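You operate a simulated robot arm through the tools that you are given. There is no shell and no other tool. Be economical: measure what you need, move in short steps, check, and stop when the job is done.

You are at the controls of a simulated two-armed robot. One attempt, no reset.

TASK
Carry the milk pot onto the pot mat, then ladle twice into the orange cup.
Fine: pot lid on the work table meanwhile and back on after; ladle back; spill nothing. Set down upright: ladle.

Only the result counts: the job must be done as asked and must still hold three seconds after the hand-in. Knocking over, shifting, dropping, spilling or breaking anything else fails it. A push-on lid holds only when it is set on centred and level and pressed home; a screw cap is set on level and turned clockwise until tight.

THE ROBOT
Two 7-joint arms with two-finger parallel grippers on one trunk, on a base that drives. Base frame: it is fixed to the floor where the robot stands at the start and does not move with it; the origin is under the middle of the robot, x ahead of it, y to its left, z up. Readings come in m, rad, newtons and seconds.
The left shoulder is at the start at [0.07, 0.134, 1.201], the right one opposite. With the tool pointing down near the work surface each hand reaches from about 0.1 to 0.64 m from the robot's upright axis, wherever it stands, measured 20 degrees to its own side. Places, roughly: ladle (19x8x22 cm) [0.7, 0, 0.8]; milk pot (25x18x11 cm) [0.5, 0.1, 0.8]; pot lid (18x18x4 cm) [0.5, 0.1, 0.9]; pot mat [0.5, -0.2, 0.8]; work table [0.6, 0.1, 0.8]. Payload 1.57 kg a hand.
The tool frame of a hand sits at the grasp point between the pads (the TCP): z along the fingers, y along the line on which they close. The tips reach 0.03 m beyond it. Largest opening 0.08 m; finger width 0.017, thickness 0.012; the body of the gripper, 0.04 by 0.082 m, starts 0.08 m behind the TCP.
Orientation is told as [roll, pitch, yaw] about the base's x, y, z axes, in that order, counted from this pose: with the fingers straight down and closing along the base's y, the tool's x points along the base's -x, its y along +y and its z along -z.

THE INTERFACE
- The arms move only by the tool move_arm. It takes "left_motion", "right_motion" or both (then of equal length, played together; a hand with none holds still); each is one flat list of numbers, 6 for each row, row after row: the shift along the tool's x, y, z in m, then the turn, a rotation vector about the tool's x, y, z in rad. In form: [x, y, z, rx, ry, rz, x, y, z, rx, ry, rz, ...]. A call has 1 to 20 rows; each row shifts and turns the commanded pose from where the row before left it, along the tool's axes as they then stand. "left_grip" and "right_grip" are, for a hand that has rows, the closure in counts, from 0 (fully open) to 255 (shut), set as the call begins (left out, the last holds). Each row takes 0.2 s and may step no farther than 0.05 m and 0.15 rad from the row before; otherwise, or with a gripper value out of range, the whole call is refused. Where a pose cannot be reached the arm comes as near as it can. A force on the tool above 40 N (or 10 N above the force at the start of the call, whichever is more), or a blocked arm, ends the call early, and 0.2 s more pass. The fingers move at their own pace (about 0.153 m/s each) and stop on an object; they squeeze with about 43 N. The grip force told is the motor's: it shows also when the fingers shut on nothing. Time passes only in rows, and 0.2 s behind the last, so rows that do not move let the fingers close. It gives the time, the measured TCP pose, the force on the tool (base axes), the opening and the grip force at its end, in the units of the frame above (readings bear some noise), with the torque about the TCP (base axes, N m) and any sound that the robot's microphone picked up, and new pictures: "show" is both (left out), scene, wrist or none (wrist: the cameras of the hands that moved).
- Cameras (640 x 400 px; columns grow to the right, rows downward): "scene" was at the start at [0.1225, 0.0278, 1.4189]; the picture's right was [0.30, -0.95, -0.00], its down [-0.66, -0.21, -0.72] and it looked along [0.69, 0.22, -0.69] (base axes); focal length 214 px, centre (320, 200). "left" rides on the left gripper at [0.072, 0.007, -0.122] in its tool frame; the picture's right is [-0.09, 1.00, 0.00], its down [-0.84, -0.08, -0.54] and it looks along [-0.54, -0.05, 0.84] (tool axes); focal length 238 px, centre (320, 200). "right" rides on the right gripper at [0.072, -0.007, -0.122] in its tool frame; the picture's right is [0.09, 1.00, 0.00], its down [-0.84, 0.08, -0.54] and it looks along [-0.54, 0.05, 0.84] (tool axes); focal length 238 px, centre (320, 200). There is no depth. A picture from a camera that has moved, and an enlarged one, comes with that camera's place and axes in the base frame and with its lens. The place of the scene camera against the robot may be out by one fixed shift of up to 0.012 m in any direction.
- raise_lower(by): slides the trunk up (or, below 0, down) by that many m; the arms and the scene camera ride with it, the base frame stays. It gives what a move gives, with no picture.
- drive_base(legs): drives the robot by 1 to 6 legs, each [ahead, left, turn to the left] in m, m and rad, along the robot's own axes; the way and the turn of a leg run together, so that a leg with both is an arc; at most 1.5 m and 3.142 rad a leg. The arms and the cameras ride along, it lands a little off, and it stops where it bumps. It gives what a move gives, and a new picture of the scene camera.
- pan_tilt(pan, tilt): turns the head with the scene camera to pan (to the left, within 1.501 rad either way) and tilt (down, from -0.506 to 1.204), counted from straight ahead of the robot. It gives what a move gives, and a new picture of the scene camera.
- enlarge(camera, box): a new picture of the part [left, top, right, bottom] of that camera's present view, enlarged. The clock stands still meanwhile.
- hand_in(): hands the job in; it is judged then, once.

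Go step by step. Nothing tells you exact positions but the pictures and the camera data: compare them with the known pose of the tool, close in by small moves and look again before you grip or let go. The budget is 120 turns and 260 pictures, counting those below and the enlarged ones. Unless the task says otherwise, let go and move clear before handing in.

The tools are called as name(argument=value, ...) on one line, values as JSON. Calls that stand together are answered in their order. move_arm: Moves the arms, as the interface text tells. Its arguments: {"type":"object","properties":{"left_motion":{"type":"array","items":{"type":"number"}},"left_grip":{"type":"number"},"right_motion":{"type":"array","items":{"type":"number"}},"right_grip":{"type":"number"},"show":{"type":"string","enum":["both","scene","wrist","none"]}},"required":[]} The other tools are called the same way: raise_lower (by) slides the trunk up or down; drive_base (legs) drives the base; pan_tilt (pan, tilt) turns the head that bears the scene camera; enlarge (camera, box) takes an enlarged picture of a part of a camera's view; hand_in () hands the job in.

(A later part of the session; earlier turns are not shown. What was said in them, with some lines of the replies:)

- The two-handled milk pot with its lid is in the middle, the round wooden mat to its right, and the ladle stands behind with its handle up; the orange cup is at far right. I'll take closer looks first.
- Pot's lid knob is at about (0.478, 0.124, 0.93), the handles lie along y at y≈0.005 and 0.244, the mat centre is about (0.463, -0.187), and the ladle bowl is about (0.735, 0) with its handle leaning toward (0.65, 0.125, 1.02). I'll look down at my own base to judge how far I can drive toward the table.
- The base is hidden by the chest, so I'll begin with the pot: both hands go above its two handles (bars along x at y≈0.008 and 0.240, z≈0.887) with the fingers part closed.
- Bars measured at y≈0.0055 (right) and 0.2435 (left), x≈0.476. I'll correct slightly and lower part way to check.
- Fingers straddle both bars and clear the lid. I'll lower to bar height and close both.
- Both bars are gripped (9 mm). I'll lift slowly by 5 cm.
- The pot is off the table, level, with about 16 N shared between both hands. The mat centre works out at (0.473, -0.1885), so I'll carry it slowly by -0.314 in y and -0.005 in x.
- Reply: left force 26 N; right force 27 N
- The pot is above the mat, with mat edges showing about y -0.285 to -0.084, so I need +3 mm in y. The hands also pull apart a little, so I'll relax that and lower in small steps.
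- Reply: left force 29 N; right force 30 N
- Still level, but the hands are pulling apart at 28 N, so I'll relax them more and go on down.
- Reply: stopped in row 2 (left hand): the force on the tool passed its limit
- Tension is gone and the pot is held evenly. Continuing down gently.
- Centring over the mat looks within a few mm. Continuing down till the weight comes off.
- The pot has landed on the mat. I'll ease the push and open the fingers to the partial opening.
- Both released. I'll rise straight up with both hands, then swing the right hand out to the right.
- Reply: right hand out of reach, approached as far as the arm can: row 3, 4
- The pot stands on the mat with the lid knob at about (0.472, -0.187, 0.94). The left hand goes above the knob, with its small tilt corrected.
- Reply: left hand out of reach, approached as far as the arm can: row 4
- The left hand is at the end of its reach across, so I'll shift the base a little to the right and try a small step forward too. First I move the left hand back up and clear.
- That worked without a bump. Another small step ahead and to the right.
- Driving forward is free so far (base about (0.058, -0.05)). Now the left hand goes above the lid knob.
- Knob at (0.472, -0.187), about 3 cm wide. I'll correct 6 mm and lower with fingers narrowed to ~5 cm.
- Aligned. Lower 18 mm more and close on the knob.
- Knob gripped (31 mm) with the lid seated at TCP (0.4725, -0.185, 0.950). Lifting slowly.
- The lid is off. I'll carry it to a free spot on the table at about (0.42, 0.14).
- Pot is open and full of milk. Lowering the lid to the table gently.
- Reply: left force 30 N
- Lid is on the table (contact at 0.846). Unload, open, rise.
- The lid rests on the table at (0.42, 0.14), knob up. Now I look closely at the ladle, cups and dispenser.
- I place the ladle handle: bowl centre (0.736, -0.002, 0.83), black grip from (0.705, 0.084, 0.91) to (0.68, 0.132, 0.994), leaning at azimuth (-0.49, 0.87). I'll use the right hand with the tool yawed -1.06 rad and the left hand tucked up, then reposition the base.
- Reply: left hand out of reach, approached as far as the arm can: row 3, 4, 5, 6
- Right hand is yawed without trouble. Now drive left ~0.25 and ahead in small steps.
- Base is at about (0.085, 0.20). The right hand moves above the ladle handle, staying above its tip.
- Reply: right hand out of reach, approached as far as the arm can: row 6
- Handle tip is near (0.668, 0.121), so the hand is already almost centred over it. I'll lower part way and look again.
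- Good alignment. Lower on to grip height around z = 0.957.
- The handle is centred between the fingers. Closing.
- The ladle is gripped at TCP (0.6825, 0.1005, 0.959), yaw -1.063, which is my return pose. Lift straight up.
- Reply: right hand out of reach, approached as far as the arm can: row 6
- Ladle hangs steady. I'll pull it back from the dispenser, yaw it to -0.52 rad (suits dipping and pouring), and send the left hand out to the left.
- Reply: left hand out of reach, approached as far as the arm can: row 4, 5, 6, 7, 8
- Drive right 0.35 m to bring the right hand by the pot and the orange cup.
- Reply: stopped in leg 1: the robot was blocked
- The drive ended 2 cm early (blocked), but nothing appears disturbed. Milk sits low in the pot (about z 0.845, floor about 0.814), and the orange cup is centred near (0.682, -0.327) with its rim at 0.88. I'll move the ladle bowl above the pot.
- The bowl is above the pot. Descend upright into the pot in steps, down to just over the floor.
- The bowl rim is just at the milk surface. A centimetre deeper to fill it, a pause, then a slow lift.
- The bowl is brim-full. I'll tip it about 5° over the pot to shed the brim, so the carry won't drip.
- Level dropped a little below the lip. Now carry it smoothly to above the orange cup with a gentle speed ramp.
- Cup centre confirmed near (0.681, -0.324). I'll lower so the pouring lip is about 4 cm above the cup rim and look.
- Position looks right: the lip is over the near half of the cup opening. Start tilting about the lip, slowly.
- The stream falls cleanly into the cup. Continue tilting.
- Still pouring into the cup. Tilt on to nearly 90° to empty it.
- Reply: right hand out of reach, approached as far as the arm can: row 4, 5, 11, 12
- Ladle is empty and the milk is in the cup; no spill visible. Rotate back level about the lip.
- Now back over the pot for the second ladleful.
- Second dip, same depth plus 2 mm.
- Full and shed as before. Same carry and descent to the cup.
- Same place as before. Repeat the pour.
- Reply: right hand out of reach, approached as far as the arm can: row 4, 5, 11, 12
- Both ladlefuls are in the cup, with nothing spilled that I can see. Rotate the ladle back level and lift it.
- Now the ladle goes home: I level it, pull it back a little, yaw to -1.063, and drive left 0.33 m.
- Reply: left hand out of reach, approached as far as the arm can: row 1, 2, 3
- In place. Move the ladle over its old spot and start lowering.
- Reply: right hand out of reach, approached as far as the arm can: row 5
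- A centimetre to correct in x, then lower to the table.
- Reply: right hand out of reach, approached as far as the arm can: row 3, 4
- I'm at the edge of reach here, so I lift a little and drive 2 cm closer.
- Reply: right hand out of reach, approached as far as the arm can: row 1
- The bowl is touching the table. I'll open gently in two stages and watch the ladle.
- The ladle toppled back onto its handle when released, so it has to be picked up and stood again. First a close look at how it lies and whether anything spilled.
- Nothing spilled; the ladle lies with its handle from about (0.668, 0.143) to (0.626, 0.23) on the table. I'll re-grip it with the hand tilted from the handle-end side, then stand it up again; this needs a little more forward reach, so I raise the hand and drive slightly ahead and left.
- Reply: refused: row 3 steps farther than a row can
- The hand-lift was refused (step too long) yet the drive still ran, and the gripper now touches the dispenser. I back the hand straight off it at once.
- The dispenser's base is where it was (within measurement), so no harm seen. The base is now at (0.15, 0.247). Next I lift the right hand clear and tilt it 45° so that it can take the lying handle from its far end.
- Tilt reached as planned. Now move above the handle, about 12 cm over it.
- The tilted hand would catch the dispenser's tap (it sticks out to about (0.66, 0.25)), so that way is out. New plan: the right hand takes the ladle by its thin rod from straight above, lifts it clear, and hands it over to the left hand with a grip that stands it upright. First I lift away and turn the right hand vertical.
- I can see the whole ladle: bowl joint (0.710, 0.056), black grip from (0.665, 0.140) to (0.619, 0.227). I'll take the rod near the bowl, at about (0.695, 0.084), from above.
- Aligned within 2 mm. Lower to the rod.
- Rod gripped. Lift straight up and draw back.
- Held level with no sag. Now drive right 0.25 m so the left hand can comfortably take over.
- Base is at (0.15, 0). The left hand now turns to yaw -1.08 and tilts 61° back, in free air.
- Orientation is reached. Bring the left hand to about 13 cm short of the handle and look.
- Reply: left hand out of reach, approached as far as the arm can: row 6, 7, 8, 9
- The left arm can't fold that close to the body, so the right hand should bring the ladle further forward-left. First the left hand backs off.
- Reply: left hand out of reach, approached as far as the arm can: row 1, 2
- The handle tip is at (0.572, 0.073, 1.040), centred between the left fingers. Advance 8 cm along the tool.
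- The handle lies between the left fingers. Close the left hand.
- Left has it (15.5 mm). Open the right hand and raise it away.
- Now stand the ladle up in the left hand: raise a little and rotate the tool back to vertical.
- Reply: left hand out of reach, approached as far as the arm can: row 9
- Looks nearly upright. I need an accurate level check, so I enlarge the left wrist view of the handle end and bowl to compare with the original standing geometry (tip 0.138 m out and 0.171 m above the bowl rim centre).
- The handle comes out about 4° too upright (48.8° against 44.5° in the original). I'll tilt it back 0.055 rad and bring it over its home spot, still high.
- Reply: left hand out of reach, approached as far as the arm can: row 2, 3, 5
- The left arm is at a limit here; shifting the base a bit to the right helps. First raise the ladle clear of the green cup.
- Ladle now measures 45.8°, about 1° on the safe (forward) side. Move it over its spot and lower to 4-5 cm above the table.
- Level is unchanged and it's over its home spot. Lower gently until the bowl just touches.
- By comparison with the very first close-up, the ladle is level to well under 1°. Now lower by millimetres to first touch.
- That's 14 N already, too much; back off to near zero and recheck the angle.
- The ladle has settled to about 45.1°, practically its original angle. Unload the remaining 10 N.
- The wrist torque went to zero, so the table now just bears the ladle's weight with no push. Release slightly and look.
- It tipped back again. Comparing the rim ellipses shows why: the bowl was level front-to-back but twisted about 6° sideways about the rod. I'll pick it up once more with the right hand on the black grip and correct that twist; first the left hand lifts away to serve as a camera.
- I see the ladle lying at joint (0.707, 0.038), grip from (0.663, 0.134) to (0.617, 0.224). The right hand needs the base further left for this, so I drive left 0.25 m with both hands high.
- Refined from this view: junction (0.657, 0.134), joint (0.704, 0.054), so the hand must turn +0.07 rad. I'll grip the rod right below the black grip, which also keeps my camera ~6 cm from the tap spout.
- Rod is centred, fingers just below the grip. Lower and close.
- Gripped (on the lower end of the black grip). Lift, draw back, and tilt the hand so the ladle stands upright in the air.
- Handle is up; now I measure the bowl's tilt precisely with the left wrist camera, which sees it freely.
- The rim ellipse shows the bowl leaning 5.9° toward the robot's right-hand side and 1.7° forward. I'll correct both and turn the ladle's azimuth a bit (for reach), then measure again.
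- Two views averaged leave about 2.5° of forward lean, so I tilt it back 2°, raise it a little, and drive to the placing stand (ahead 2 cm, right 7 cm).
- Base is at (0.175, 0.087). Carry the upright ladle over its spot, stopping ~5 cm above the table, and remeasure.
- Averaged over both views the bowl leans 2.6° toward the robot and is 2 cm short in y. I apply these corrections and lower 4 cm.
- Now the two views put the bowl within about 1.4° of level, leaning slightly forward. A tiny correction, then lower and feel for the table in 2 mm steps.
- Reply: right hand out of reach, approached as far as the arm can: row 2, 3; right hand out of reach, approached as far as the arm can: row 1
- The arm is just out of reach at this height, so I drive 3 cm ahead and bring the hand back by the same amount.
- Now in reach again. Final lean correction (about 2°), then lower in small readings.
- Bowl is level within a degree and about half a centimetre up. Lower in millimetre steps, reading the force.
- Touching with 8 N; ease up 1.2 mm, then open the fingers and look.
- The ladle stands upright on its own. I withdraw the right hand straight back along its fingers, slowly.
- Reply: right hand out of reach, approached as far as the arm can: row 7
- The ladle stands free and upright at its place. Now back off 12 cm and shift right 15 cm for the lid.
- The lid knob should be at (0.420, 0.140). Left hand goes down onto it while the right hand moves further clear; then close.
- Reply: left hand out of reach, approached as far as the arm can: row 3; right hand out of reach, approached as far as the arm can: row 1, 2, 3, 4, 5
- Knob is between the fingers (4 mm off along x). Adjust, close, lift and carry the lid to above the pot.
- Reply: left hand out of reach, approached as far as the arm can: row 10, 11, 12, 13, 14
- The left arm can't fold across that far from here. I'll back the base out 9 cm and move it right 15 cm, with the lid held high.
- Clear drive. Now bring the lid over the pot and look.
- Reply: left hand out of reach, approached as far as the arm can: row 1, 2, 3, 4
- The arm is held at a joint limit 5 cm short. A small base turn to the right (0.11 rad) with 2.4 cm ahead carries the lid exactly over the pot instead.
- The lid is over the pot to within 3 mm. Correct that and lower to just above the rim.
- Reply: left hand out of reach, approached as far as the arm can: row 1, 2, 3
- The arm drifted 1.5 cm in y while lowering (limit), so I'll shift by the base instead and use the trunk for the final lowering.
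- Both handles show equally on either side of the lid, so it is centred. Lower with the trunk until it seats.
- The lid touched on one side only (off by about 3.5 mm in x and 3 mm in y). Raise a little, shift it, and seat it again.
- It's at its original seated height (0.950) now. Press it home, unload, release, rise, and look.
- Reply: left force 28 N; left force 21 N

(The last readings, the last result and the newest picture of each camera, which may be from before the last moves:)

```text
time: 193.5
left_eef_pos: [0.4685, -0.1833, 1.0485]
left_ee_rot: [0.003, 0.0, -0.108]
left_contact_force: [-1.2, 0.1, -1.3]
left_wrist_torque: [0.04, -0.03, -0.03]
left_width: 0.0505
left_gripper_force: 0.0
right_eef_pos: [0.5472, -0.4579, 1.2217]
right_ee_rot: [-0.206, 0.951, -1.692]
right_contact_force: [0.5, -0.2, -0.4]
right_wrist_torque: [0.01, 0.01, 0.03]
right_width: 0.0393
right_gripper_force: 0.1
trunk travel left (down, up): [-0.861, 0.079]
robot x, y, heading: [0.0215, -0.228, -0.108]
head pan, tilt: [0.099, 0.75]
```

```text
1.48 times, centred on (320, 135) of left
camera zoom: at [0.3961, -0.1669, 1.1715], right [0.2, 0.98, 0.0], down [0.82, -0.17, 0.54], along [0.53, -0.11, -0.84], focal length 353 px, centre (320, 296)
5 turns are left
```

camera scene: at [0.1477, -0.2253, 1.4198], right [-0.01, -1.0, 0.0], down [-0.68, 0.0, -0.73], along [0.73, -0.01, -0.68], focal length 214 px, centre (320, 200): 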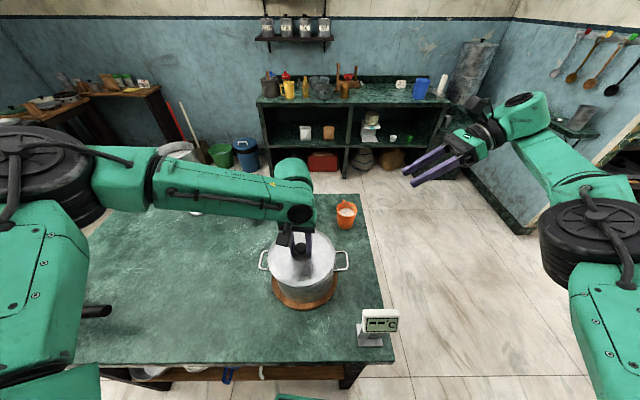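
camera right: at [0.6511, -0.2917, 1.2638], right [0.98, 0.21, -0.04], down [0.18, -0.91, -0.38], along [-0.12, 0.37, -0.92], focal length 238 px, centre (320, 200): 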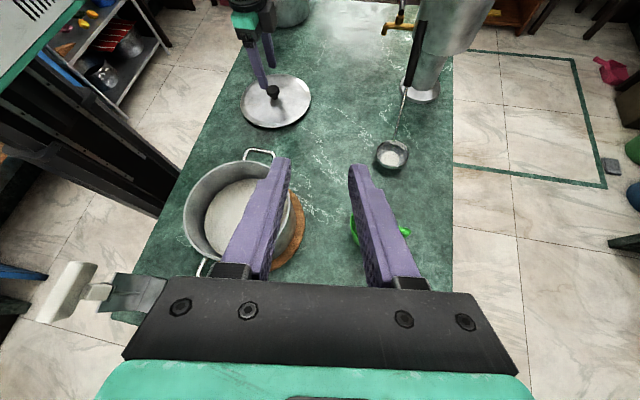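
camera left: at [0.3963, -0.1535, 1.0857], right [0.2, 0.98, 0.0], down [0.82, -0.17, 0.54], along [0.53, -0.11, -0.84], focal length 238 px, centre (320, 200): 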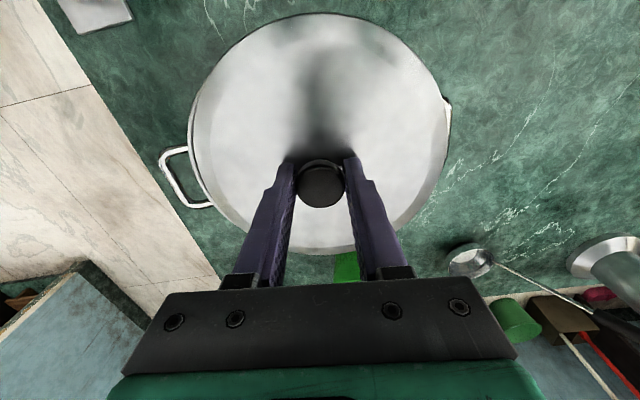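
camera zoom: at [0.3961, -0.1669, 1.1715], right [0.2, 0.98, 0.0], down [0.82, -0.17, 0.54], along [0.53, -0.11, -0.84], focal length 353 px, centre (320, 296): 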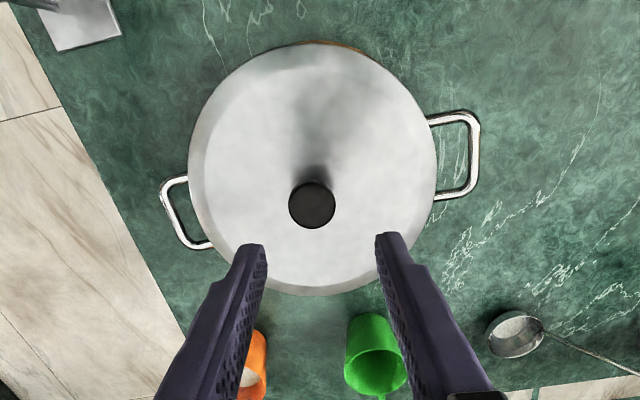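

The lid sits level on the pot at its original height. The milk is in the orange cup, the ladle stands upright at its place, and both hands are clear, so I hand in now.

hand_in()

```text
The job is handed in.
```

I handed the job in with the milk pot on its mat, two ladlefuls in the orange cup, the lid back on and the ladle standing upright at its place. I haven't seen the verdict.

- **Ladle:** it tipped over twice when I let go, and I had to pick it up and stand it again. It now points a little differently than at the start. I saw no spill from either fall.
- **Dispenser:** my gripper bumped the milk dispenser lightly. It still measured in the same place, within about 2 mm.
- **Lid:** it sits at its original height and looks level, but may be up to about 4 mm off centre to the right.
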